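You operate a simulated robot arm through the tools that you are given. There is no shell and no other tool. Be economical: measure what you need, move in short steps, check, and stop when the job is done.

The job below is to be done with a simulated two-armed robot. You get a single attempt, and the scene is never put back.

JOB
Roll the orange tray to the bay on the pink card.
Fine: pull out the red and yellow bolts first and push both in again after. Where these are worked on the way, their far stop is far enough and under half their travel is too little: yellow bolt.

Only the result counts: the job must be done as asked and must still hold three seconds after the hand-in. Knocking over, shifting, dropping, spilling or breaking anything else fails it.

ROBOT AND FRAMES
Two 7-joint arms with two-finger parallel grippers on one trunk, on a base that drives. Base frame: it is fixed to the floor where the robot stands at the start and does not move with it; the origin is under the middle of the robot, x ahead of it, y to its left, z up. Readings come in cm, degrees, newtons and seconds.
The left shoulder is at the start at [11, 16.9, 144.8], the right one opposite. With the tool pointing down near the work surface each hand reaches from about 44 to 74 cm from the robot's upright axis, wherever it stands, measured 20 degrees to its own side. Places, roughly: red bolt [70, 0, 90]; white bolt [60, 60, 90]; yellow bolt [60, 30, 90]. Payload 1.57 kg a hand.
The tool frame of a hand sits at the grasp point between the pads (the TCP): z along the fingers, y along the line on which they close. The tips reach 3 cm beyond it. Largest opening 8 cm; finger width 1.7, thickness 1.2; the body of the gripper, 4 by 8.2 cm, starts 8 cm behind the TCP.
Orientation is told as [roll, pitch, yaw] about the base's x, y, z axes, in that order, counted from this pose: with the fingers straight down and closing along the base's y, the tool's x points along the base's -x, its y along +y and its z along -z.

CONTROLS
- The arms move only by the tool step_arm. It takes "left_deltas", "right_deltas" or both (then of equal length, played together; a hand with none holds still); each is a list of rows, each an object (a shift or turn left out is 0, a gripper value left out holds the last) with "travel": the shift along the tool's x, y, z in units of 30 mm (1.0 is 30 mm), a list of three; "rotation": the turn, a rotation vector about the tool's x, y, z in units of 4 degrees (1.0 is 4 degrees), a list of three. In form: [{"travel": [tx, ty, tz], "rotation": [ax, ay, az]}, ...]. A call has 1 to 8 rows; each row shifts and turns the commanded pose from where the row before left it, along the tool's axes as they then stand. "left_hand" and "right_hand" are, for a hand that has rows, the gripper command, from -1 (fully open) to 1 (shut), values between in proportion, set as the call begins (left out, the last holds). A call with a number of a shift or a turn outside -1 to 1 is refused whole. Each row takes 0.2 s and may step no farther than 5 cm and 8.6 degrees from the row before; otherwise, or with a gripper value out of range, the whole call is refused. A pose out of reach is approached as far as the arm can. The call stops where the force on the tool passes 50 N (or 10 N more than at its start, if that is more) or the arm is blocked; 0.2 s more then pass. The fingers move at their own pace (about 7.2 cm/s each) and stop on an object; they squeeze with about 32 N. The grip force told is the motor's: it shows also when the fingers shut on nothing. Time passes only in rows, and 0.2 s behind the last, so rows that do not move let the fingers close. The reply holds the time, the measured pose of the TCP, the force on the tool along the base axes, the opening and the grip force, in the units named above and with some noise, with the torque about the TCP (base axes, N m) and any sound that the robot's microphone picked up.
- Cameras (640 x 400 px; columns grow to the right, rows downward): "scene" is now at [16.24, 2.35, 164.11]; the picture's right is [0.30, -0.95, 0.00], its down [-0.65, -0.20, -0.73] and it looks along [0.70, 0.22, -0.68] (base axes); focal length 272 px, centre (320, 200). "left" rides on the left gripper at [7.2, 0.7, -12.2] in its tool frame; the picture's right is [-0.09, 1.00, 0.00], its down [-0.84, -0.08, -0.54] and it looks along [-0.54, -0.05, 0.84] (tool axes); focal length 238 px, centre (320, 200). "right" rides on the right gripper at [7.2, -0.7, -12.2] in its tool frame; the picture's right is [0.09, 1.00, 0.00], its down [-0.84, 0.08, -0.54] and it looks along [-0.54, 0.05, 0.84] (tool axes); focal length 238 px, centre (320, 200).
- snapshot(camera): a new picture of that camera. It takes no simulated time.
- slide_trunk(by): slides the trunk up (or, below 0, down) by that many cm; the arms and the scene camera ride with it, the base frame stays. It gives what a move gives, with no picture.
- base_move(legs): drives the robot by 1 to 6 legs, each [ahead, left, turn to the left] in cm, cm and degrees, along the robot's own axes; the way and the turn of a leg run together, so that a leg with both is an arc; at most 150 cm and 180 degrees a leg. The arms and the cameras ride along, it lands a little off, and it stops where it bumps. It gives what a move gives.
- pan_tilt(pan, tilt): turns the head with the scene camera to pan (to the left, within 86 degrees either way) and tilt (down, from -29 to 69), counted from straight ahead of the robot. It gives what a move gives.
- measure_at(camera, pixels): for up to 12 pixels [column, row] of the newest picture of that camera ("zoom" is the newest enlarged one), the place [x, y, z] in the base frame of the surface seen there, good to about 0.2 cm. It takes no simulated time.
- enlarge(camera, box): a new picture of the part [left, top, right, bottom] of that camera's present view, enlarged. It takes no simulated time.
- hand_in(): hands the job in; it is judged then, once.

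Work in short steps. Measure before you move; look again where a grasp or a placing could have gone wrong, and mend it. You have 80 turns and 58 pictures in all, those below and enlarged ones among them. Open the grippers and draw the arms clear of the work before you hand the job in, unless the task says otherwise; then end with one line.

The tools are called after "Call:" by a JSON object that holds its "name" and its "arguments". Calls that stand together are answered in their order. step_arm: Moves the arms, as the interface text tells. Its arguments: {"type":"object","properties":{"left_deltas":{"type":"array","items":{"type":"object","properties":{"travel":{"type":"array","items":{"type":"number"}},"rotation":{"type":"array","items":{"type":"number"}}}}},"left_hand":{"type":"number"},"right_deltas":{"type":"array","items":{"type":"object","properties":{"travel":{"type":"array","items":{"type":"number"}},"rotation":{"type":"array","items":{"type":"number"}}}}},"right_hand":{"type":"number"}},"required":[]} The other tools are called the same way: slide_trunk (by) slides the trunk up or down; base_move (legs) drives the base; pan_tilt (pan, tilt) turns the head that bears the scene camera; snapshot (camera) takes a picture; measure_at (camera, pixels) gives the place of the surface under pixels of a picture; enlarge (camera, box) takes an enlarged picture of a part of a camera's view; hand_in () hands the job in.

At the start:

```text
time: 0.0
left_ee_pos: [60.42, 37.59, 119.13]
left_ee_rot: [0.0, 0.1, 0.0]
left_contact_force: [-0.4, 0.0, 0.7]
left_ft_torque: [-0.02, -0.01, 0.0]
left_grip_width: 8.0
left_grasp_force: 0.1
right_ee_pos: [70.62, -8.0, 110.04]
right_ee_rot: [0.0, -0.1, 0.1]
right_contact_force: [0.5, 0.4, 0.3]
right_ft_torque: [-0.01, -0.02, 0.04]
right_grip_width: 7.99
right_grasp_force: 0.1
trunk travel left (down, up): [-76.2, 12.8]
robot x, y, heading: [-0.04, 0.33, 0.0]
head pan, tilt: [17.3, 42.7]
```

scene: 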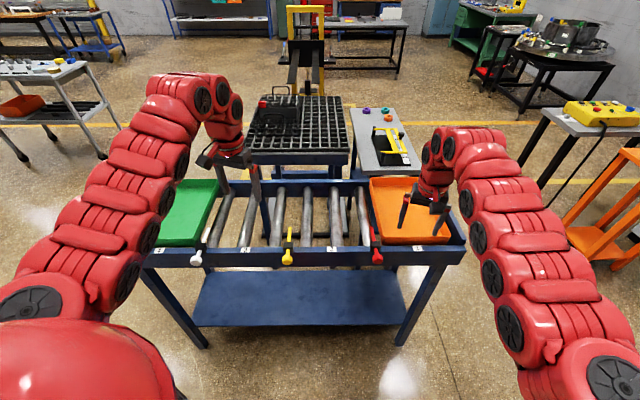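
right: 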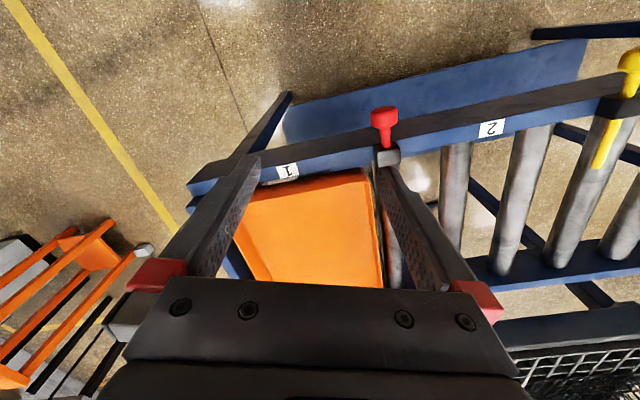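
left: 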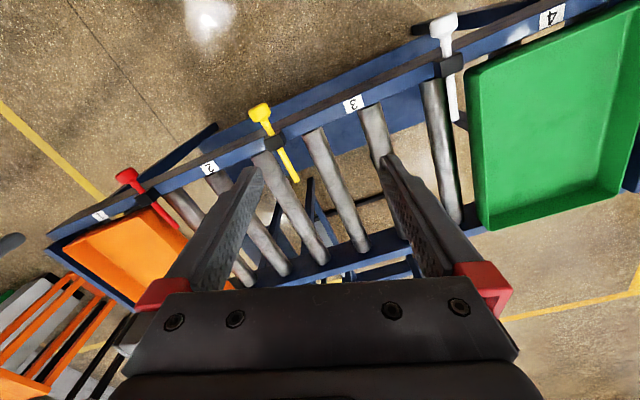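

The rolling table shows bays 1–4 with bolts red, yellow and white between them; no pink card is visible yet. I enlarge the scene around the table and behind it to look for the card.

Call:
{"name": "enlarge", "arguments": {"camera": "scene", "box": [130, 160, 480, 360]}}

Call:
{"name": "enlarge", "arguments": {"camera": "scene", "box": [160, 0, 480, 200]}}

```text
1.83 times, centred on (305, 260) of scene
```

zoom: 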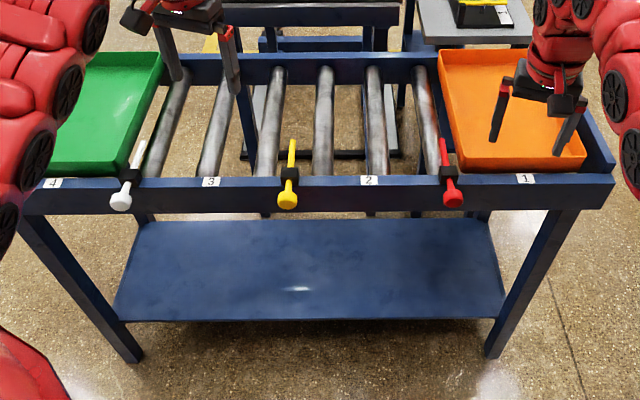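

```text
2.00 times, centred on (320, 100) of scene
```

zoom: 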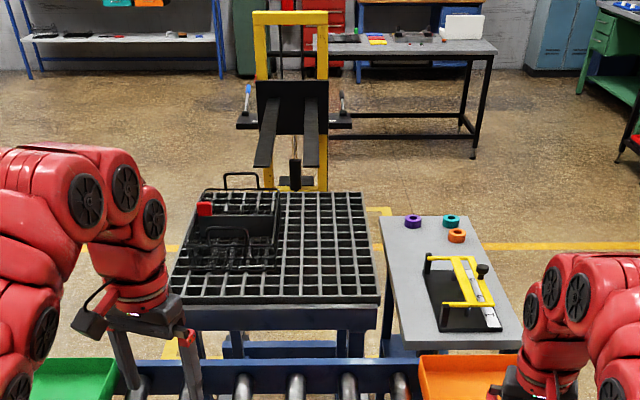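

No pink card so far. I pan the head to look right and left.

Call:
{"name": "pan_tilt", "arguments": {"pan": -45, "tilt": 30}}

Call:
{"name": "snapshot", "arguments": {"camera": "scene"}}

Call:
{"name": "pan_tilt", "arguments": {"pan": 75, "tilt": 30}}

Call:
{"name": "snapshot", "arguments": {"camera": "scene"}}

```text
time: 1.3
left_ee_pos: [60.38, 37.6, 119.02]
left_ee_rot: [0.1, 0.0, 0.0]
left_contact_force: [-1.2, 0.3, 0.1]
left_ft_torque: [0.0, -0.01, -0.03]
left_grip_width: 7.99
left_grasp_force: 0.2
right_ee_pos: [70.63, -8.16, 109.99]
right_ee_rot: [0.0, 0.0, 0.0]
right_contact_force: [-0.7, 0.4, 0.9]
right_ft_torque: [0.02, 0.03, 0.01]
right_grip_width: 8.02
right_grasp_force: 0.0
trunk travel left (down, up): [-76.2, 12.8]
robot x, y, heading: [-0.2, -0.28, 0.0]
head pan, tilt: [-45.0, 30.0]
```

```text
52 pictures are left
```

scene: 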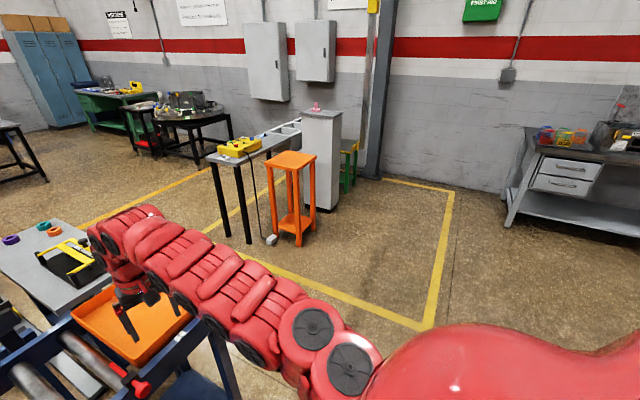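

```text
time: 3.3
left_ee_pos: [60.45, 37.53, 119.13]
left_ee_rot: [0.0, 0.0, -0.1]
left_contact_force: [-0.8, 0.1, 0.6]
left_ft_torque: [-0.02, 0.01, -0.03]
left_grip_width: 7.98
left_grasp_force: 0.1
right_ee_pos: [70.72, -8.14, 110.05]
right_ee_rot: [-0.1, -0.1, 0.0]
right_contact_force: [0.1, 0.4, -0.4]
right_ft_torque: [-0.02, 0.01, -0.01]
right_grip_width: 8.03
right_grasp_force: 0.0
trunk travel left (down, up): [-76.2, 12.8]
robot x, y, heading: [-0.21, 0.02, -0.4]
head pan, tilt: [75.0, 30.0]
```

```text
51 pictures are left
```

scene: 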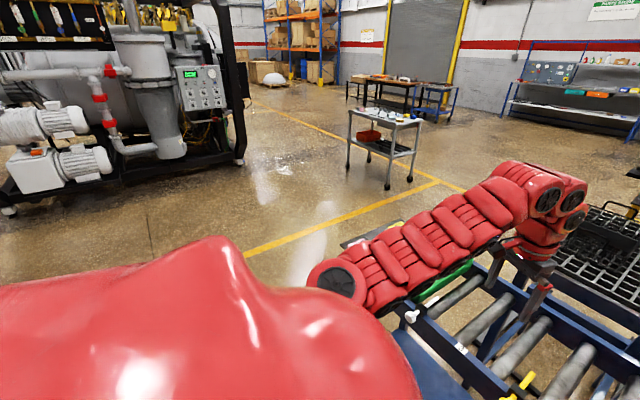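

In the right-hand view something pink sits on the grey cabinet at (315,107). I pan back and enlarge it.

Call:
{"name": "pan_tilt", "arguments": {"pan": -45, "tilt": 20}}

Call:
{"name": "enlarge", "arguments": {"camera": "scene", "box": [280, 135, 360, 185]}}

Call:
{"name": "enlarge", "arguments": {"camera": "scene", "box": [0, 0, 320, 200]}}

```text
time: 5.3
left_ee_pos: [60.54, 37.5, 119.07]
left_ee_rot: [-0.1, 0.0, -0.1]
left_contact_force: [-0.5, 0.3, 0.1]
left_ft_torque: [0.01, 0.0, -0.04]
left_grip_width: 7.98
left_grasp_force: 0.2
right_ee_pos: [70.72, -8.18, 110.21]
right_ee_rot: [0.0, 0.0, 0.0]
right_contact_force: [-0.4, 0.2, 0.3]
right_ft_torque: [0.03, 0.02, -0.01]
right_grip_width: 8.02
right_grasp_force: 0.0
trunk travel left (down, up): [-76.2, 12.8]
robot x, y, heading: [-0.21, -0.37, 0.2]
head pan, tilt: [-45.0, 20.0]
```

```text
8.00 times, centred on (320, 160) of scene
```

zoom: 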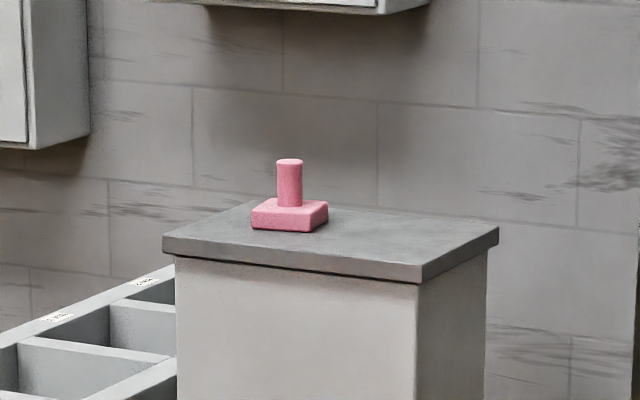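

```text
2.00 times, centred on (160, 100) of scene
```

zoom: 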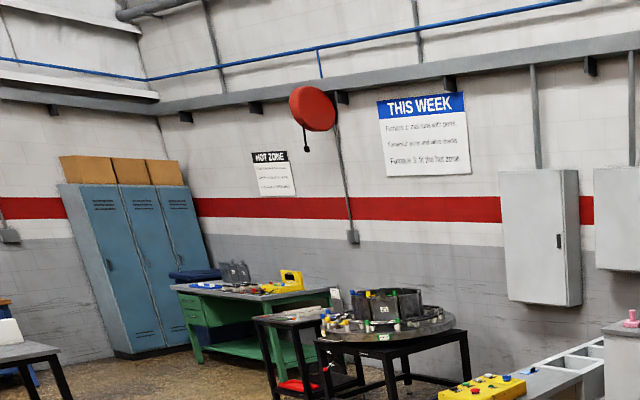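

That is a pink post, not a card. I look ahead and further around.

Call:
{"name": "pan_tilt", "arguments": {"pan": 5, "tilt": 10}}

Call:
{"name": "snapshot", "arguments": {"camera": "scene"}}

Call:
{"name": "pan_tilt", "arguments": {"pan": -86, "tilt": 20}}

Call:
{"name": "snapshot", "arguments": {"camera": "scene"}}

Call:
{"name": "pan_tilt", "arguments": {"pan": 86, "tilt": 15}}

Call:
{"name": "snapshot", "arguments": {"camera": "scene"}}

```text
time: 6.5
left_ee_pos: [60.49, 37.43, 119.01]
left_ee_rot: [0.0, 0.0, 0.0]
left_contact_force: [0.3, 0.5, -0.1]
left_ft_torque: [0.02, 0.01, 0.04]
left_grip_width: 8.03
left_grasp_force: 0.0
right_ee_pos: [70.76, -8.11, 110.02]
right_ee_rot: [0.1, 0.1, 0.0]
right_contact_force: [-0.6, -0.3, -0.3]
right_ft_torque: [-0.01, -0.01, 0.0]
right_grip_width: 7.99
right_grasp_force: 0.1
trunk travel left (down, up): [-76.2, 12.8]
robot x, y, heading: [-0.02, -0.2, -0.2]
head pan, tilt: [5.0, 10.0]
```

```text
48 pictures are left
```

scene: 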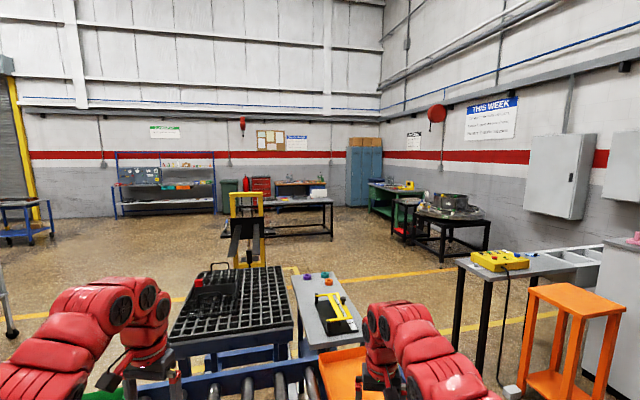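

```text
time: 8.2
left_ee_pos: [60.46, 37.48, 119.02]
left_ee_rot: [0.0, 0.0, 0.0]
left_contact_force: [0.8, 0.3, 0.9]
left_ft_torque: [0.0, 0.0, 0.02]
left_grip_width: 8.0
left_grasp_force: 0.0
right_ee_pos: [70.68, -8.12, 110.07]
right_ee_rot: [0.0, 0.0, -0.1]
right_contact_force: [-0.3, -0.2, -0.1]
right_ft_torque: [0.02, 0.01, -0.03]
right_grip_width: 8.02
right_grasp_force: 0.1
trunk travel left (down, up): [-76.2, 12.8]
robot x, y, heading: [0.07, 0.03, -0.0]
head pan, tilt: [-85.9, 20.0]
```

```text
47 pictures are left
```

scene: 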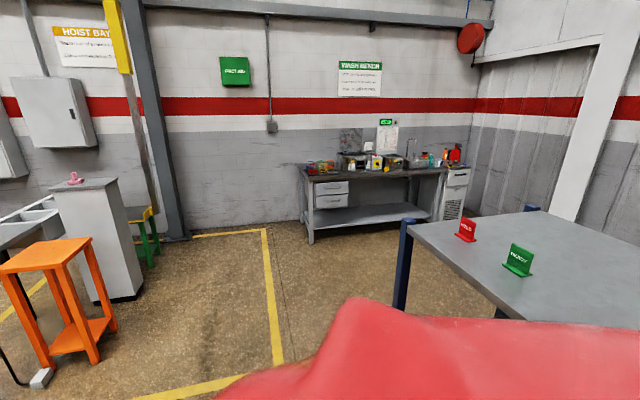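

```text
time: 10.8
left_ee_pos: [60.51, 37.57, 119.1]
left_ee_rot: [0.0, -0.1, 0.0]
left_contact_force: [-0.6, 0.0, 0.4]
left_ft_torque: [0.02, 0.0, 0.01]
left_grip_width: 8.0
left_grasp_force: 0.0
right_ee_pos: [70.67, -8.2, 110.2]
right_ee_rot: [0.0, 0.0, 0.0]
right_contact_force: [0.6, 0.2, -0.3]
right_ft_torque: [0.0, 0.03, -0.02]
right_grip_width: 7.96
right_grasp_force: 0.1
trunk travel left (down, up): [-76.2, 12.8]
robot x, y, heading: [0.11, 0.02, -0.0]
head pan, tilt: [85.9, 15.0]
```

```text
46 pictures are left
```

scene: 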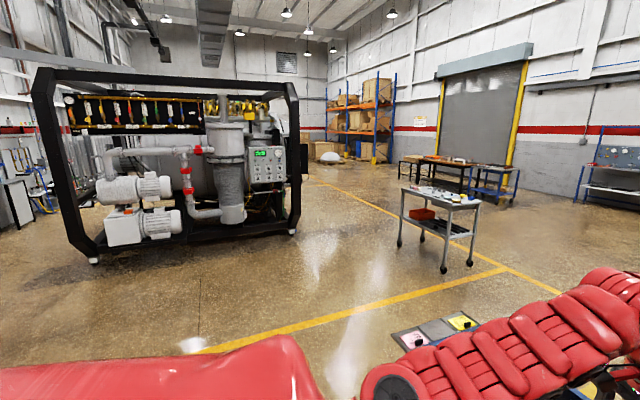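

A pad at (435,335) holds a pink card and a yellow card. I enlarge it.

Call:
{"name": "enlarge", "arguments": {"camera": "scene", "box": [380, 310, 492, 380]}}

Call:
{"name": "pan_tilt", "arguments": {"pan": 86, "tilt": 45}}

Call:
{"name": "enlarge", "arguments": {"camera": "scene", "box": [320, 120, 640, 320]}}

```text
5.71 times, centred on (436, 345) of scene
```

zoom: 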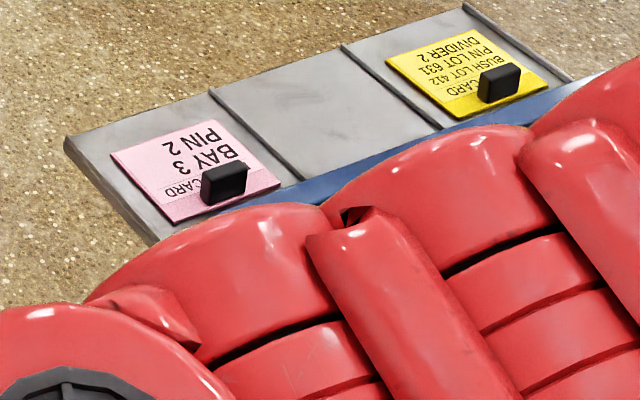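

```text
time: 11.7
left_ee_pos: [60.3, 37.62, 118.97]
left_ee_rot: [0.0, -0.1, 0.0]
left_contact_force: [-0.2, -0.4, -0.3]
left_ft_torque: [-0.02, -0.01, -0.03]
left_grip_width: 8.01
left_grasp_force: 0.2
right_ee_pos: [70.65, -8.07, 110.08]
right_ee_rot: [0.0, 0.0, 0.0]
right_contact_force: [-0.8, 0.4, -0.2]
right_ft_torque: [-0.01, 0.02, -0.01]
right_grip_width: 8.02
right_grasp_force: 0.1
trunk travel left (down, up): [-76.2, 12.8]
robot x, y, heading: [0.03, -0.02, -0.1]
head pan, tilt: [85.9, 45.0]
```

```text
2.00 times, centred on (480, 220) of scene
```

zoom: 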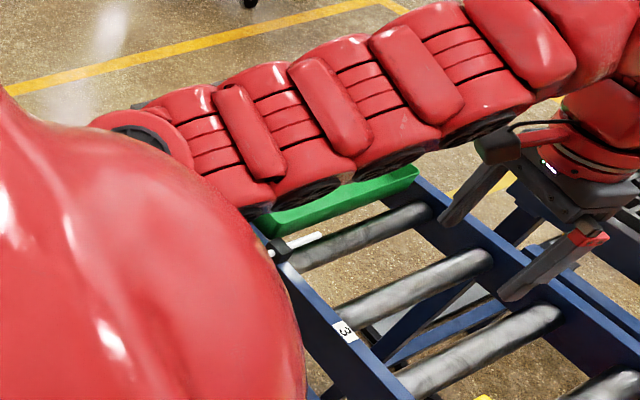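

The pink card says BAY 3. Now I turn the head back to the conveyor to measure the geometry.

Call:
{"name": "pan_tilt", "arguments": {"pan": 12, "tilt": 50}}

Call:
{"name": "snapshot", "arguments": {"camera": "scene"}}

Call:
{"name": "enlarge", "arguments": {"camera": "scene", "box": [240, 100, 480, 250]}}

```text
time: 13.2
left_ee_pos: [60.36, 37.57, 119.14]
left_ee_rot: [0.0, 0.1, 0.1]
left_contact_force: [0.3, 0.3, -0.2]
left_ft_torque: [-0.01, -0.01, -0.01]
left_grip_width: 7.97
left_grasp_force: 0.1
right_ee_pos: [70.65, -8.12, 110.14]
right_ee_rot: [0.1, 0.1, 0.0]
right_contact_force: [0.0, -0.4, 0.4]
right_ft_torque: [0.05, 0.02, 0.02]
right_grip_width: 7.96
right_grasp_force: 0.0
trunk travel left (down, up): [-76.2, 12.8]
robot x, y, heading: [0.18, -0.07, 0.1]
head pan, tilt: [12.0, 50.0]
```

```text
43 pictures are left
```

scene: 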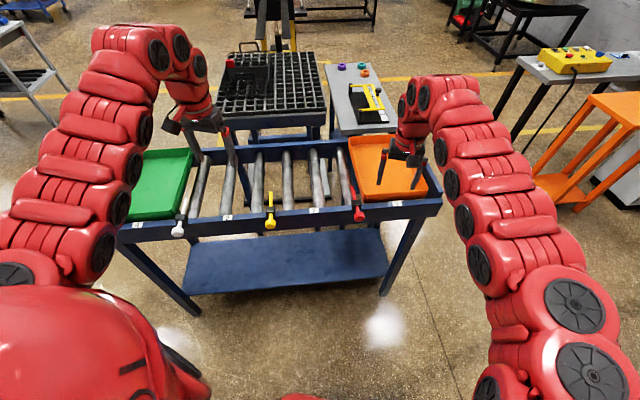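

```text
2.67 times, centred on (360, 175) of scene
```

zoom: 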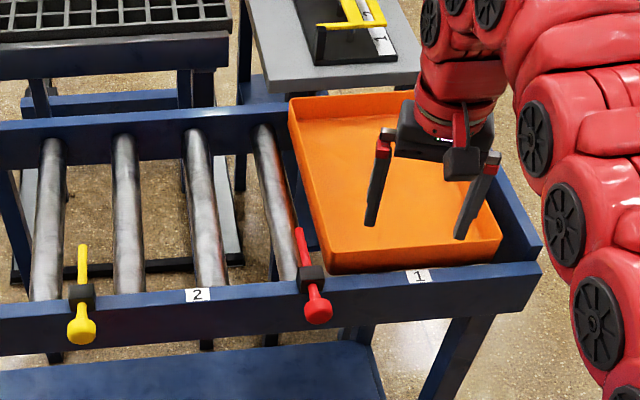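

I measure the bolts, label plates, tray corners and rail in the zoom.

Call:
{"name": "measure_at", "arguments": {"camera": "zoom", "pixels": [[318, 308], [314, 289], [311, 274], [303, 245], [82, 325], [81, 293], [82, 260], [291, 100], [330, 272], [500, 238], [412, 95], [400, 200]]}}

Call:
{"name": "measure_at", "arguments": {"camera": "scene", "pixels": [[225, 217], [314, 210], [138, 223], [366, 205], [191, 190], [189, 152], [130, 215], [178, 230], [270, 222], [358, 213], [288, 150], [313, 145]]}}

```text
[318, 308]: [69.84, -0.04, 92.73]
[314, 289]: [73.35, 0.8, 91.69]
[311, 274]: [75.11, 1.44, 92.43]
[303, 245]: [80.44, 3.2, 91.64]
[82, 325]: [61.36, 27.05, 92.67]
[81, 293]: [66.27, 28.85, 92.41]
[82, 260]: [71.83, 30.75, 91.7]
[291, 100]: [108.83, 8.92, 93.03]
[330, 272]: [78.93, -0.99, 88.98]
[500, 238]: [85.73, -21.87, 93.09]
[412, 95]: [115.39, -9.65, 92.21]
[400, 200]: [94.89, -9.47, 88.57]
```

```text
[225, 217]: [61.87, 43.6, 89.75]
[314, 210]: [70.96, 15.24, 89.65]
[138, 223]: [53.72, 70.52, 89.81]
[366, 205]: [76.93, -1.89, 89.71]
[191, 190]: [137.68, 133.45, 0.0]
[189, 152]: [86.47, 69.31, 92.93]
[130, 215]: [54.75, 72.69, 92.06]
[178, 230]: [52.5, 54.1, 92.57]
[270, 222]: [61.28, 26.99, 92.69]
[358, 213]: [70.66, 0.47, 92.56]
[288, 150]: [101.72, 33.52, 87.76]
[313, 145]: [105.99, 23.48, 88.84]
```

Conveyor runs at about 18° to my frame: red knob (70,0), yellow (61.3,27), white (52.5,54). The tray front wall lies at 74.7 cm from the robot along the bolt direction. I turn 18° to square up, then drive 10 ahead and 8 right so both arms reach.

Call:
{"name": "base_move", "arguments": {"legs": [[0, 0, 18], [10, -8, 0]]}}

Call:
{"name": "pan_tilt", "arguments": {"pan": 0, "tilt": 52}}

Call:
{"name": "snapshot", "arguments": {"camera": "scene"}}

Call:
{"name": "enlarge", "arguments": {"camera": "right", "box": [0, 0, 640, 400]}}

```text
time: 15.5
left_ee_pos: [57.7, 50.06, 119.11]
left_ee_rot: [0.0, 0.0, 18.1]
left_contact_force: [0.0, 0.4, 0.3]
left_ft_torque: [0.03, -0.01, 0.03]
left_grip_width: 7.99
left_grasp_force: 0.0
right_ee_pos: [81.69, 9.95, 110.12]
right_ee_rot: [0.0, 0.0, 18.1]
right_contact_force: [-0.5, -0.5, 0.3]
right_ft_torque: [-0.03, -0.03, 0.04]
right_grip_width: 7.99
right_grasp_force: 0.1
trunk travel left (down, up): [-76.2, 12.8]
robot x, y, heading: [12.12, -4.59, 18.1]
head pan, tilt: [12.0, 50.0]
```

```text
time: 16.2
left_ee_pos: [57.8, 50.14, 118.97]
left_ee_rot: [-0.1, 0.0, 18.2]
left_contact_force: [0.2, 0.2, 0.8]
left_ft_torque: [-0.02, 0.01, 0.05]
left_grip_width: 8.03
left_grasp_force: 0.1
right_ee_pos: [81.84, 9.91, 110.09]
right_ee_rot: [0.1, 0.0, 18.1]
right_contact_force: [0.5, 0.5, 0.3]
right_ft_torque: [0.01, 0.02, 0.03]
right_grip_width: 8.0
right_grasp_force: 0.0
trunk travel left (down, up): [-76.2, 12.8]
robot x, y, heading: [11.89, -4.48, 18.1]
head pan, tilt: [0.0, 52.0]
```

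```text
41 pictures are left
```

scene: 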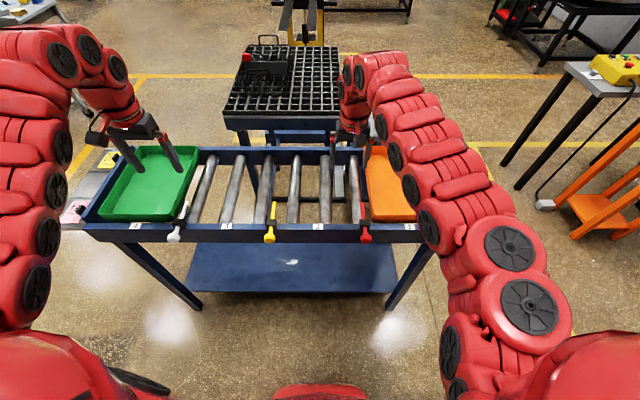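

```text
1.00 times, centred on (320, 200) of right (not enlarged: the box is as wide or as high as the picture)
```

zoom: 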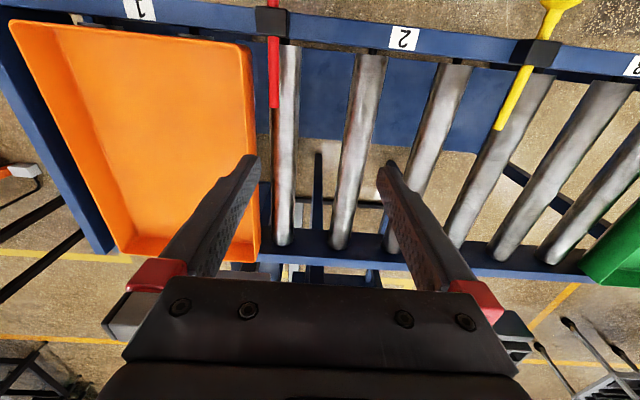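

Squared up well. I measure bolt tips, brackets and tray walls from the right camera, and knobs from an enlarged scene view.

Call:
{"name": "measure_at", "arguments": {"camera": "right", "pixels": [[274, 104], [271, 20], [272, 40], [498, 126], [541, 50], [10, 22], [247, 48], [251, 230], [125, 245], [402, 38], [140, 8], [160, 120]]}}

Call:
{"name": "enlarge", "arguments": {"camera": "scene", "box": [240, 190, 400, 290]}}

```text
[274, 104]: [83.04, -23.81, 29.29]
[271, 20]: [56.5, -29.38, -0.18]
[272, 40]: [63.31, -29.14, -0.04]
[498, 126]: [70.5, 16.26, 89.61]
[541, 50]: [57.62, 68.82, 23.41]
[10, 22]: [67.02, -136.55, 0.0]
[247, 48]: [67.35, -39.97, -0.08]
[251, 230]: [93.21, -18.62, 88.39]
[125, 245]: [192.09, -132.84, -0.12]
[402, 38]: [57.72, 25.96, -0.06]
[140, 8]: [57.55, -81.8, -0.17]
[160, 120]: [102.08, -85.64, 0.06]
```

```text
4.00 times, centred on (320, 240) of scene
```

zoom: 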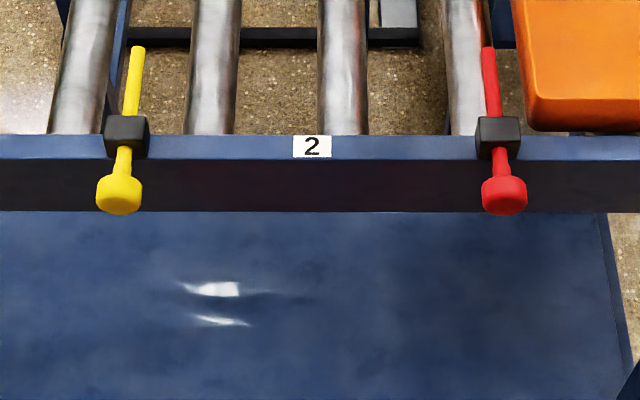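

The right measure referred to the old picture, so I disregard it. I measure from this zoom.

Call:
{"name": "measure_at", "arguments": {"camera": "zoom", "pixels": [[503, 193], [503, 182], [500, 154], [498, 132], [488, 55], [119, 193], [122, 158], [126, 132], [137, 52], [103, 195], [142, 195], [312, 145]]}}

Call:
{"name": "snapshot", "arguments": {"camera": "right"}}

Call:
{"name": "measure_at", "arguments": {"camera": "right", "pixels": [[274, 104], [271, 20], [250, 110], [498, 126], [536, 50], [12, 24], [247, 48], [251, 230], [125, 250], [402, 38], [140, 8], [160, 120]]}}

```text
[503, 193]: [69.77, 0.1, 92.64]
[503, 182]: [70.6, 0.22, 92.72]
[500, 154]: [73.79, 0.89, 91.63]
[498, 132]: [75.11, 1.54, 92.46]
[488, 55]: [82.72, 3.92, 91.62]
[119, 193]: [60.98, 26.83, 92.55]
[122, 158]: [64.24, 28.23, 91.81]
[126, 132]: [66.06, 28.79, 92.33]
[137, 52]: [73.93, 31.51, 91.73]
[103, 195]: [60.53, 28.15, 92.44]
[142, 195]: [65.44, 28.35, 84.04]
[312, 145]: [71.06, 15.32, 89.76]
```

```text
38 pictures are left
```

right: 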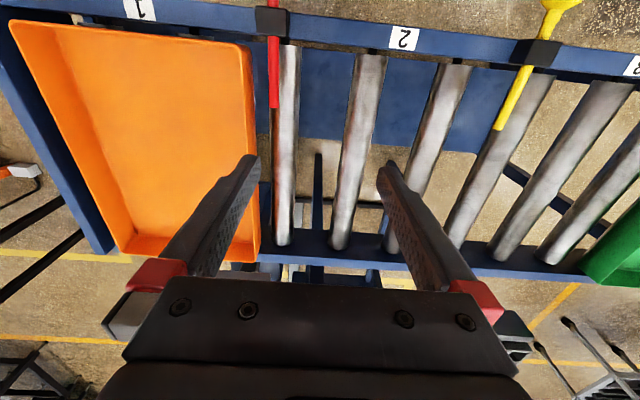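

```text
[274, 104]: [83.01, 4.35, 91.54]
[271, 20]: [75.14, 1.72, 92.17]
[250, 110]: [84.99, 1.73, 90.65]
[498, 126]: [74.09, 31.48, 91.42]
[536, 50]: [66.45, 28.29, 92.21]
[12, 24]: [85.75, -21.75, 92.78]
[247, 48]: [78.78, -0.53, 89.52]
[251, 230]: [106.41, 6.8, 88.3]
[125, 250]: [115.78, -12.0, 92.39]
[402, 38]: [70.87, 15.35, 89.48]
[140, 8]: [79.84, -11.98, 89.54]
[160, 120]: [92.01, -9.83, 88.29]
```

Red knob centre is ≈(70.0,0.15,91) and yellow ≈(61,26.9,91), axis along the robot heading. I bring both open hands above their knobs.

Call:
{"name": "step_arm", "arguments": {"right_deltas": [{"travel": [0.951, -0.373, 0]}, {"travel": [0.951, -0.373, 0]}, {"travel": [0.951, -0.373, 0]}, {"travel": [0.951, -0.373, 0]}, {"travel": [0.951, -0.373, 0]}, {"travel": [0, 0, 1]}, {"travel": [0, 0, 1]}, {"travel": [0, 0, 1]}], "left_deltas": [{"travel": [0.175, -0.963, 0.8]}, {"travel": [0.175, -0.963, 0.8]}, {"travel": [0.175, -0.963, 0.8]}, {"travel": [0.175, -0.963, 0.8]}, {"travel": [0.175, -0.963, 0.8]}, {"travel": [0.175, -0.963, 0.8]}, {"travel": [0.175, -0.963, 0.8]}, {"travel": [0.175, -0.963, 0.8]}], "right_hand": -1, "left_hand": -1}}

Call:
{"name": "snapshot", "arguments": {"camera": "right"}}

Call:
{"name": "snapshot", "arguments": {"camera": "left"}}

```text
time: 18.0
left_ee_pos: [58.1, 47.19, 116.67]
left_ee_rot: [0.0, 0.0, 18.3]
left_contact_force: [-0.4, -0.6, 0.2]
left_ft_torque: [0.0, -0.05, 0.02]
left_grip_width: 8.02
left_grasp_force: 0.1
left hand out of reach, approached as far as the arm can: row 2, 3, 4, 5, 6, 7, 8
right_ee_pos: [76.17, 5.4, 100.97]
right_ee_rot: [0.0, 0.0, 18.2]
right_contact_force: [-0.1, -0.2, 0.1]
right_ft_torque: [0.01, 0.03, 0.04]
right_grip_width: 8.01
right_grasp_force: 0.0
right hand out of reach, approached as far as the arm can: row 3, 4, 5
trunk travel left (down, up): [-76.2, 12.8]
robot x, y, heading: [11.87, -4.37, 18.3]
head pan, tilt: [0.0, 52.0]
```

```text
37 pictures are left
```

right: 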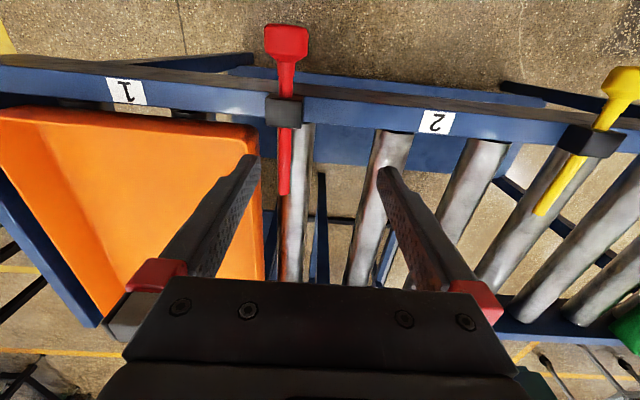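

```text
36 pictures are left
```

left: 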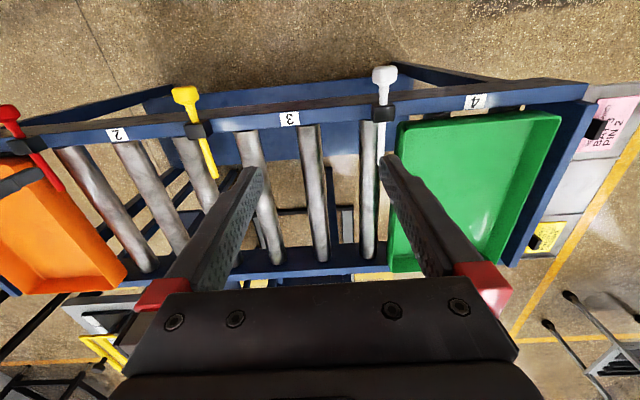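

Both hands were too near the body at that height, so I lower first. Then I'll move in.

Call:
{"name": "step_arm", "arguments": {"right_deltas": [{"travel": [0, 0, 1]}, {"travel": [0.5, -0.2, 0]}, {"travel": [0.5, -0.2, 0]}, {"travel": [0.5, -0.2, 0]}, {"travel": [0.5, -0.2, 0]}, {"travel": [0.5, -0.2, 0]}], "left_deltas": [{"travel": [0, 0, 1]}, {"travel": [0, 0, 1]}, {"travel": [0, 0, 1]}, {"travel": [0, 0, 1]}, {"travel": [0, 0, 1]}, {"travel": [0, 0, 1]}]}}

```text
time: 19.4
left_ee_pos: [58.06, 47.12, 115.6]
left_ee_rot: [0.0, 0.0, 18.2]
left_contact_force: [-0.6, -0.5, 0.5]
left_ft_torque: [0.0, 0.0, -0.01]
left_grip_width: 8.03
left_grasp_force: 0.0
left hand out of reach, approached as far as the arm can: row 1, 2, 3, 4, 5, 6
right_ee_pos: [71.42, 0.64, 95.74]
right_ee_rot: [0.0, -0.3, 18.0]
right_contact_force: [0.8, -0.1, -0.5]
right_ft_torque: [0.0, -0.02, 0.01]
right_grip_width: 8.0
right_grasp_force: 0.1
right hand out of reach, approached as far as the arm can: row 3, 4, 5, 6
trunk travel left (down, up): [-76.2, 12.8]
robot x, y, heading: [12.01, -4.15, 18.3]
head pan, tilt: [0.0, 52.0]
```

The right hand is near its knob; the left seems stuck at a joint limit. I test small left moves to see which direction frees it.

Call:
{"name": "step_arm", "arguments": {"left_deltas": [{"travel": [-0.7, 0, 0]}, {"travel": [-0.7, 0, 0]}, {"travel": [-0.7, 0, 0.3]}]}}

Call:
{"name": "snapshot", "arguments": {"camera": "scene"}}

```text
time: 20.2
left_ee_pos: [64.21, 49.39, 114.8]
left_ee_rot: [0.0, 0.0, 18.2]
left_contact_force: [0.9, -0.3, 0.1]
left_ft_torque: [-0.01, 0.05, 0.01]
left_grip_width: 8.02
left_grasp_force: 0.0
right_ee_pos: [71.38, 0.67, 95.52]
right_ee_rot: [-0.1, -0.2, 18.2]
right_contact_force: [0.3, 0.0, 0.9]
right_ft_torque: [0.03, 0.0, 0.02]
right_grip_width: 8.0
right_grasp_force: 0.0
trunk travel left (down, up): [-76.2, 12.8]
robot x, y, heading: [12.07, -4.4, 18.3]
head pan, tilt: [0.0, 52.0]
```

```text
35 pictures are left
```

scene: 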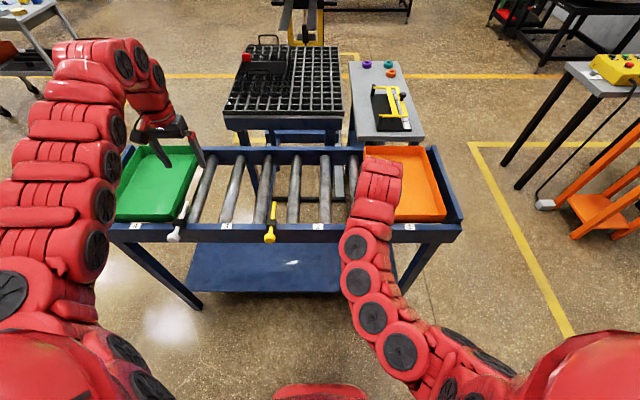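

The left hand obeys outward, so it's an inner-reach limit at height. I lower it here over the empty bay 3, then bring it sideways toward the yellow knob.

Call:
{"name": "step_arm", "arguments": {"left_deltas": [{"travel": [0, 0, 1]}, {"travel": [0, 0, 1]}, {"travel": [0, 0, 1]}, {"travel": [0, 0, 1]}, {"travel": [0, 0, 1]}, {"travel": [0, 0, 0.6]}, {"travel": [0.2, -0.9, 0]}, {"travel": [0.2, -0.9, 0]}]}}

```text
time: 22.0
left_ee_pos: [64.6, 43.52, 97.89]
left_ee_rot: [0.1, 0.0, 18.3]
left_contact_force: [-0.4, -0.6, -0.3]
left_ft_torque: [0.01, 0.01, 0.0]
left_grip_width: 7.99
left_grasp_force: 0.0
right_ee_pos: [71.49, 0.66, 95.7]
right_ee_rot: [-0.1, -0.2, 18.2]
right_contact_force: [0.4, 0.6, -0.7]
right_ft_torque: [0.01, -0.01, -0.03]
right_grip_width: 8.0
right_grasp_force: 0.1
trunk travel left (down, up): [-76.2, 12.8]
robot x, y, heading: [12.11, -4.91, 18.2]
head pan, tilt: [0.0, 52.0]
```

Right hand is at the knob line (u aligned). I try lowering it with the remaining 1.5 cm toward me, while the left continues toward the yellow knob.

Call:
{"name": "step_arm", "arguments": {"right_deltas": [{"travel": [0.1, 0, 0.35]}, {"travel": [0.1, 0, 0.4]}, {"travel": [0.15, 0, 0.4]}, {"travel": [0.15, 0, 0.4]}, {"travel": [0, 0, 0]}], "left_deltas": [{"travel": [0.5, -0.98, 0]}, {"travel": [0.5, -0.98, 0]}, {"travel": [0.5, -0.98, 0]}, {"travel": [0.5, -0.98, 0]}, {"travel": [0.8, -0.98, 0]}]}}

Call:
{"name": "snapshot", "arguments": {"camera": "right"}}

Call:
{"name": "snapshot", "arguments": {"camera": "left"}}

```text
time: 23.2
left_ee_pos: [67.01, 29.25, 95.85]
left_ee_rot: [0.1, 0.2, 18.3]
left_contact_force: [-0.3, -0.6, -0.2]
left_ft_torque: [0.02, -0.02, -0.03]
left_grip_width: 8.01
left_grasp_force: 0.1
left hand out of reach, approached as far as the arm can: row 2, 3, 4, 5
right_ee_pos: [69.91, 0.26, 90.92]
right_ee_rot: [0.0, -0.1, 18.3]
right_contact_force: [-0.7, -0.3, 0.2]
right_ft_torque: [-0.01, 0.04, 0.02]
right_grip_width: 7.99
right_grasp_force: 0.2
trunk travel left (down, up): [-76.2, 12.8]
robot x, y, heading: [12.76, -4.26, 18.3]
head pan, tilt: [0.0, 52.0]
```

```text
34 pictures are left
```

right: 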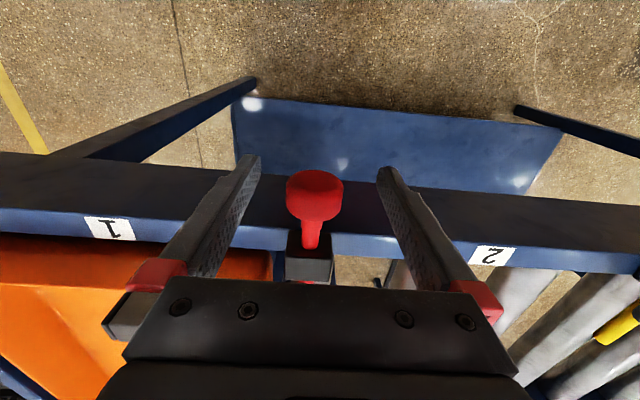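

```text
33 pictures are left
```

left: 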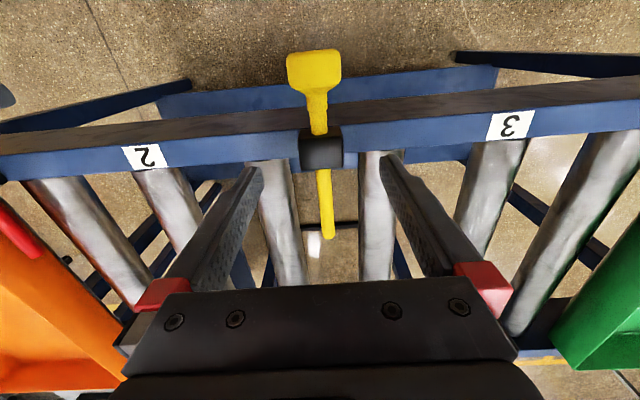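

Right fingers straddle the red knob nicely. To leave room for the pull I back the base 8 cm (open fingers straddle along the bolt direction, so it's clear).

Call:
{"name": "base_move", "arguments": {"legs": [[-8, 0, 0]]}}

```text
time: 24.3
left_ee_pos: [59.77, 26.98, 95.9]
left_ee_rot: [-0.1, 0.1, 18.2]
left_contact_force: [-0.2, -0.3, -0.6]
left_ft_torque: [-0.01, -0.03, -0.04]
left_grip_width: 7.99
left_grasp_force: 0.1
right_ee_pos: [62.46, -2.21, 90.94]
right_ee_rot: [-0.1, 0.0, 18.2]
right_contact_force: [-0.2, -0.2, -0.4]
right_ft_torque: [0.0, -0.03, 0.01]
right_grip_width: 7.99
right_grasp_force: 0.0
trunk travel left (down, up): [-76.2, 12.8]
robot x, y, heading: [4.73, -6.92, 18.2]
head pan, tilt: [0.0, 52.0]
```

Now re-approach: right forward 7.9 cm onto the red knob; left adjusts and lowers onto the yellow knob.

Call:
{"name": "step_arm", "arguments": {"right_deltas": [{"travel": [-0.66, 0, 0]}, {"travel": [-0.66, 0, 0]}, {"travel": [-0.66, 0, 0]}, {"travel": [-0.66, 0, 0]}, {"travel": [0, 0, 0]}], "left_deltas": [{"travel": [-0.4, -0.16, 0]}, {"travel": [0, 0, 0.5]}, {"travel": [0, 0, 0.5]}, {"travel": [0, 0, 0.6]}, {"travel": [0, 0, 0]}]}}

Call:
{"name": "snapshot", "arguments": {"camera": "right"}}

Call:
{"name": "snapshot", "arguments": {"camera": "left"}}

```text
time: 25.5
left_ee_pos: [60.7, 26.77, 91.14]
left_ee_rot: [-0.1, 0.0, 18.1]
left_contact_force: [0.0, 0.6, -0.1]
left_ft_torque: [0.03, 0.02, 0.02]
left_grip_width: 8.02
left_grasp_force: 0.1
right_ee_pos: [70.05, 0.21, 91.15]
right_ee_rot: [0.0, -0.1, 18.2]
right_contact_force: [0.5, 0.4, -0.2]
right_ft_torque: [0.0, -0.03, 0.0]
right_grip_width: 8.0
right_grasp_force: 0.0
trunk travel left (down, up): [-76.2, 12.8]
robot x, y, heading: [4.54, -7.19, 18.5]
head pan, tilt: [0.0, 52.0]
```

```text
32 pictures are left
```

right: 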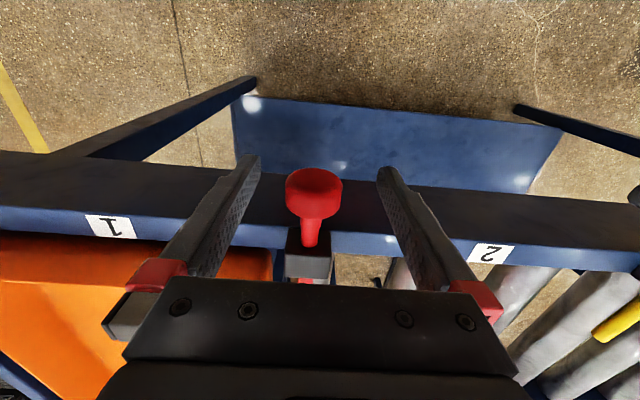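

```text
31 pictures are left
```

left: 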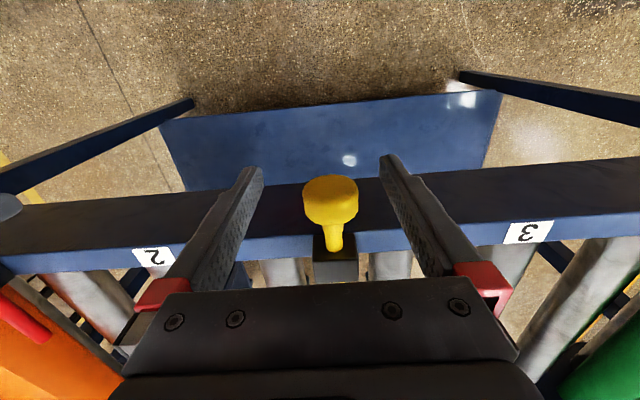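

TCPs project to ≈(320,192), knobs at (314,193) and (330,200). I centre slightly and close both hands.

Call:
{"name": "step_arm", "arguments": {"right_deltas": [{"travel": [0, -0.13, 0]}, {}, {}], "left_deltas": [{"travel": [-0.1, 0.2, 0]}, {}, {}]}}

Call:
{"name": "step_arm", "arguments": {"right_deltas": [{}, {}, {}, {}], "left_deltas": [{}, {}, {}, {}], "right_hand": 1, "left_hand": 1}}

```text
time: 26.3
left_ee_pos: [61.1, 27.53, 91.08]
left_ee_rot: [0.0, 0.2, 18.2]
left_contact_force: [0.0, 0.6, 0.5]
left_ft_torque: [-0.01, 0.02, -0.01]
left_grip_width: 8.01
left_grasp_force: 0.1
right_ee_pos: [70.14, -0.01, 90.94]
right_ee_rot: [0.0, -0.1, 18.2]
right_contact_force: [-0.6, 0.6, -1.1]
right_ft_torque: [-0.01, 0.01, 0.01]
right_grip_width: 8.01
right_grasp_force: 0.1
trunk travel left (down, up): [-76.2, 12.8]
robot x, y, heading: [4.57, -7.32, 18.2]
head pan, tilt: [0.0, 52.0]
```

```text
time: 27.3
left_ee_pos: [61.07, 27.59, 91.17]
left_ee_rot: [0.1, 0.2, 18.3]
left_contact_force: [1.3, -2.0, 1.8]
left_ft_torque: [-0.02, 0.05, -0.08]
left_grip_width: 3.29
left_grasp_force: 41.2
right_ee_pos: [70.17, 0.06, 91.07]
right_ee_rot: [0.1, 0.0, 18.2]
right_contact_force: [0.0, 3.6, -0.9]
right_ft_torque: [0.02, -0.06, -0.12]
right_grip_width: 3.31
right_grasp_force: 41.2
trunk travel left (down, up): [-76.2, 12.8]
robot x, y, heading: [4.84, -7.16, 18.5]
head pan, tilt: [0.0, 52.0]
```

Both knobs are gripped (3.3 cm). I pull the red one straight out first, watching the force.

Call:
{"name": "step_arm", "arguments": {"right_deltas": [{"travel": [0.5, 0, 0]}, {"travel": [0.5, 0, 0]}, {"travel": [0.5, 0, 0]}, {"travel": [0.5, 0, 0]}]}}

```text
time: 28.3
left_ee_pos: [60.95, 27.47, 91.06]
left_ee_rot: [0.0, 0.2, 18.2]
left_contact_force: [0.8, -4.3, 1.8]
left_ft_torque: [-0.17, -0.02, -0.13]
left_grip_width: 3.3
left_grasp_force: 40.7
right_ee_pos: [64.44, -1.82, 91.02]
right_ee_rot: [0.1, 0.0, 18.2]
right_contact_force: [-2.8, 5.7, 0.7]
right_ft_torque: [0.1, -0.73, -0.24]
right_grip_width: 3.31
right_grasp_force: 41.2
trunk travel left (down, up): [-76.2, 12.8]
robot x, y, heading: [4.78, -7.08, 18.2]
head pan, tilt: [0.0, 52.0]
```

It moved 6 cm freely. I continue red to its stop and pull yellow likewise.

Call:
{"name": "step_arm", "arguments": {"right_deltas": [{"travel": [0.3, 0, 0]}, {"travel": [0.3, 0, 0]}, {"travel": [0.3, 0, 0]}, {"travel": [0.3, 0, 0]}, {"travel": [0.3, 0, 0]}, {"travel": [0.3, 0, 0]}]}}

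Call:
{"name": "step_arm", "arguments": {"left_deltas": [{"travel": [0.5, 0, 0]}, {"travel": [0.5, 0, 0]}, {"travel": [0.5, 0, 0]}, {"travel": [0.5, 0, 0]}]}}

```text
time: 29.7
left_ee_pos: [60.99, 27.55, 91.03]
left_ee_rot: [0.0, 0.0, 18.2]
left_contact_force: [0.2, -2.4, -3.0]
left_ft_torque: [0.33, -0.86, -0.09]
left_grip_width: 3.3
left_grasp_force: 41.4
right_ee_pos: [59.31, -3.53, 90.83]
right_ee_rot: [0.1, 0.1, 18.2]
right_contact_force: [-0.3, -0.5, 0.1]
right_ft_torque: [0.0, -0.01, 0.03]
right_grip_width: 0.02
right_grasp_force: 21.4
trunk travel left (down, up): [-76.2, 12.8]
robot x, y, heading: [4.78, -6.88, 18.3]
head pan, tilt: [0.0, 52.0]
```

```text
time: 30.7
left_ee_pos: [56.52, 26.03, 90.41]
left_ee_rot: [0.2, 0.1, 18.2]
left_contact_force: [-3.1, 3.9, 31.7]
left_ft_torque: [0.06, -0.23, -0.34]
left_grip_width: 3.39
left_grasp_force: 41.6
left hand out of reach, approached as far as the arm can: row 3, 4
right_ee_pos: [59.11, -3.76, 91.16]
right_ee_rot: [-0.1, -0.2, 18.1]
right_contact_force: [-0.1, -0.4, 0.1]
right_ft_torque: [-0.01, 0.02, -0.03]
right_grip_width: 0.0
right_grasp_force: 21.7
trunk travel left (down, up): [-76.2, 12.8]
robot x, y, heading: [4.96, -7.06, 18.1]
head pan, tilt: [0.0, 52.0]
```

Red slipped out of the grip (at its stop, presumably); left hit its inner reach and presses down 32 N. I check the scene.

Call:
{"name": "enlarge", "arguments": {"camera": "scene", "box": [220, 140, 460, 290]}}

Call:
{"name": "enlarge", "arguments": {"camera": "right", "box": [80, 0, 560, 300]}}

```text
2.67 times, centred on (340, 215) of scene
```

zoom: 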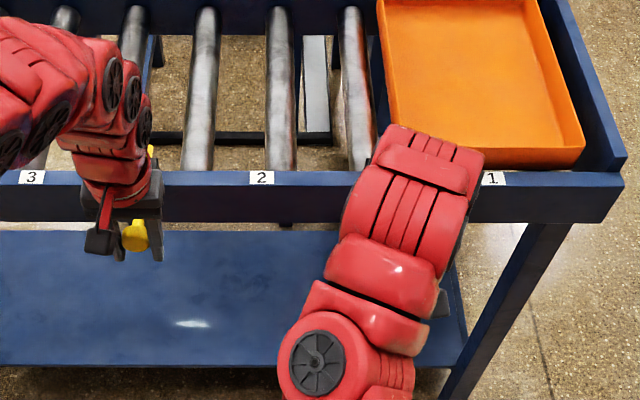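

```text
1.33 times, centred on (320, 150) of right
```

zoom: 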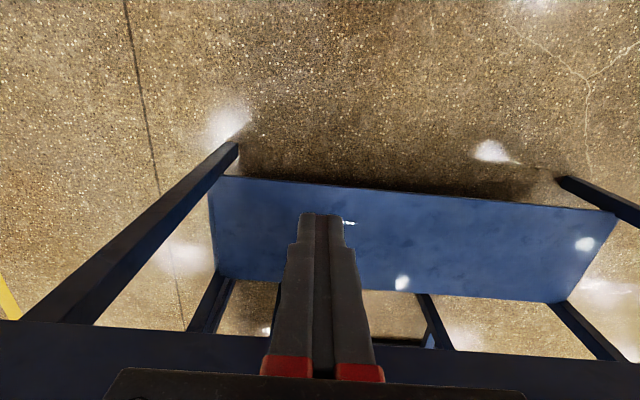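

I release the left hand gently, then back the base another 6 cm for room. Right opens too (it's in front of its knob).

Call:
{"name": "step_arm", "arguments": {"left_deltas": [{}, {}, {}], "left_hand": -1, "right_deltas": [{}, {}, {}], "right_hand": -0.9}}

Call:
{"name": "base_move", "arguments": {"legs": [[-7, 0, 0]]}}

Call:
{"name": "snapshot", "arguments": {"camera": "right"}}

Call:
{"name": "snapshot", "arguments": {"camera": "left"}}

```text
time: 31.5
left_ee_pos: [56.69, 26.07, 90.13]
left_ee_rot: [0.0, 0.3, 18.3]
left_contact_force: [0.5, 0.6, -0.2]
left_ft_torque: [-0.01, 0.05, 0.0]
left_grip_width: 7.99
left_grasp_force: 0.0
right_ee_pos: [59.34, -3.52, 91.01]
right_ee_rot: [0.0, -0.1, 18.2]
right_contact_force: [0.1, 0.2, -0.5]
right_ft_torque: [0.02, 0.02, -0.01]
right_grip_width: 7.6
right_grasp_force: 0.0
trunk travel left (down, up): [-76.2, 12.8]
robot x, y, heading: [4.57, -7.01, 18.2]
head pan, tilt: [0.0, 52.0]
```

```text
time: 32.5
left_ee_pos: [50.27, 23.83, 90.12]
left_ee_rot: [0.0, 0.3, 18.2]
left_contact_force: [0.0, -0.7, -0.2]
left_ft_torque: [0.01, -0.05, 0.05]
left_grip_width: 8.0
left_grasp_force: 0.1
right_ee_pos: [52.58, -5.89, 90.89]
right_ee_rot: [0.0, 0.1, 18.1]
right_contact_force: [-0.2, 0.3, 0.9]
right_ft_torque: [0.03, -0.05, 0.01]
right_grip_width: 7.59
right_grasp_force: 0.0
trunk travel left (down, up): [-76.2, 12.8]
robot x, y, heading: [-1.91, -9.28, 18.3]
head pan, tilt: [0.0, 52.0]
```

```text
28 pictures are left
```

right: 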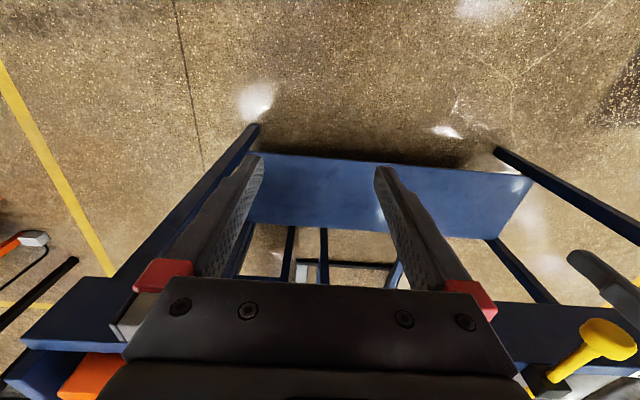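

```text
27 pictures are left
```

left: 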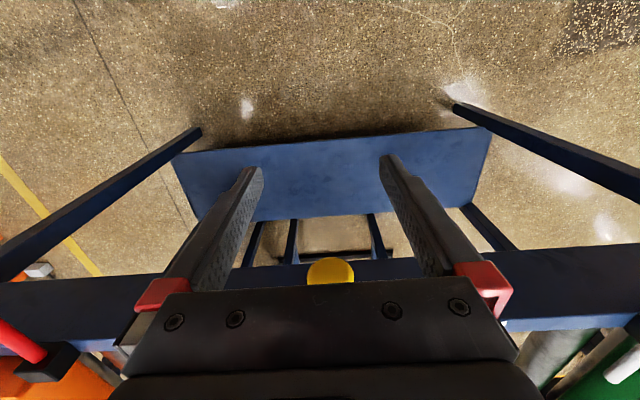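

I measure the yellow and red knobs from these pictures.

Call:
{"name": "measure_at", "arguments": {"camera": "left", "pixels": [[330, 268], [330, 278], [20, 340], [5, 325], [40, 365]]}}

Call:
{"name": "measure_at", "arguments": {"camera": "right", "pixels": [[605, 330], [600, 345], [575, 360], [548, 375]]}}

Call:
{"name": "enlarge", "arguments": {"camera": "scene", "box": [220, 100, 460, 250]}}

```text
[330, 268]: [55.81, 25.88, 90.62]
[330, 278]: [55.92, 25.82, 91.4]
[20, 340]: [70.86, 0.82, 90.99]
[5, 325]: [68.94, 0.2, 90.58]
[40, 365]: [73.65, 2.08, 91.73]
```

```text
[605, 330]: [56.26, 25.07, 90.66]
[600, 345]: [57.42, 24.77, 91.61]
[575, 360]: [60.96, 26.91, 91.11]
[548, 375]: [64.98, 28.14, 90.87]
```

```text
2.67 times, centred on (340, 175) of scene
```

zoom: 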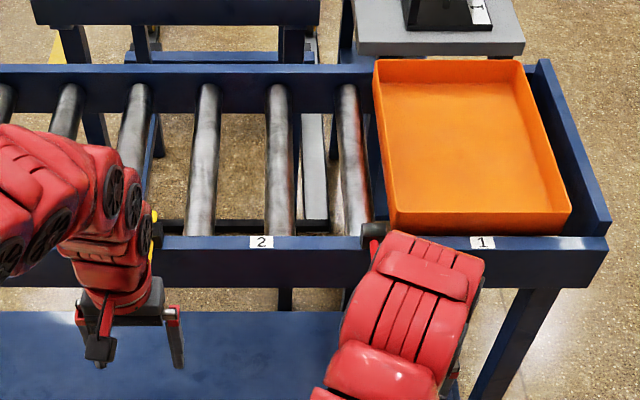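

Yellow is out ≈4.6 cm; knob centre is 7 cm ahead of the left TCP. I advance, grip, and pull on in small steps to the stop.

Call:
{"name": "step_arm", "arguments": {"left_deltas": [{"travel": [-0.8, 0, -0.3]}, {"travel": [-0.8, 0, 0]}, {"travel": [-0.75, 0, 0]}, {}]}}

Call:
{"name": "step_arm", "arguments": {"left_deltas": [{}, {}, {}, {}], "left_hand": 1}}

Call:
{"name": "step_arm", "arguments": {"left_deltas": [{"travel": [0.2, 0, 0]}, {"travel": [0.2, 0, 0]}, {"travel": [0.2, 0, 0]}, {"travel": [0.15, 0, 0]}]}}

```text
time: 33.5
left_ee_pos: [56.89, 26.0, 90.85]
left_ee_rot: [-0.1, 0.4, 18.2]
left_contact_force: [-0.5, -0.1, -0.8]
left_ft_torque: [0.02, 0.03, 0.02]
left_grip_width: 7.98
left_grasp_force: 0.1
right_ee_pos: [52.75, -5.82, 90.93]
right_ee_rot: [-0.1, 0.0, 18.2]
right_contact_force: [0.3, 0.7, 0.4]
right_ft_torque: [0.02, -0.03, -0.02]
right_grip_width: 7.59
right_grasp_force: 0.1
trunk travel left (down, up): [-76.2, 12.8]
robot x, y, heading: [-2.0, -8.9, 18.1]
head pan, tilt: [0.0, 52.0]
```

```text
time: 34.5
left_ee_pos: [56.77, 26.09, 90.85]
left_ee_rot: [0.0, 0.2, 18.3]
left_contact_force: [-2.3, 6.5, -0.3]
left_ft_torque: [0.12, -0.15, -0.05]
left_grip_width: 3.31
left_grasp_force: 41.1
right_ee_pos: [52.77, -5.79, 90.93]
right_ee_rot: [-0.1, 0.0, 18.2]
right_contact_force: [0.5, -0.1, 0.8]
right_ft_torque: [0.04, 0.0, 0.0]
right_grip_width: 7.62
right_grasp_force: 0.0
trunk travel left (down, up): [-76.2, 12.8]
robot x, y, heading: [-1.79, -8.82, 18.0]
head pan, tilt: [0.0, 52.0]
```

```text
time: 35.5
left_ee_pos: [54.58, 25.4, 91.04]
left_ee_rot: [-0.1, 0.3, 18.1]
left_contact_force: [-4.2, 10.5, 1.8]
left_ft_torque: [-0.06, 0.51, -0.05]
left_grip_width: 3.31
left_grasp_force: 41.4
right_ee_pos: [52.68, -5.71, 90.97]
right_ee_rot: [-0.1, 0.0, 18.3]
right_contact_force: [-0.7, 0.4, -0.7]
right_ft_torque: [-0.01, 0.01, 0.04]
right_grip_width: 7.61
right_grasp_force: 0.1
trunk travel left (down, up): [-76.2, 12.8]
robot x, y, heading: [-2.0, -9.22, 18.1]
head pan, tilt: [0.0, 52.0]
```

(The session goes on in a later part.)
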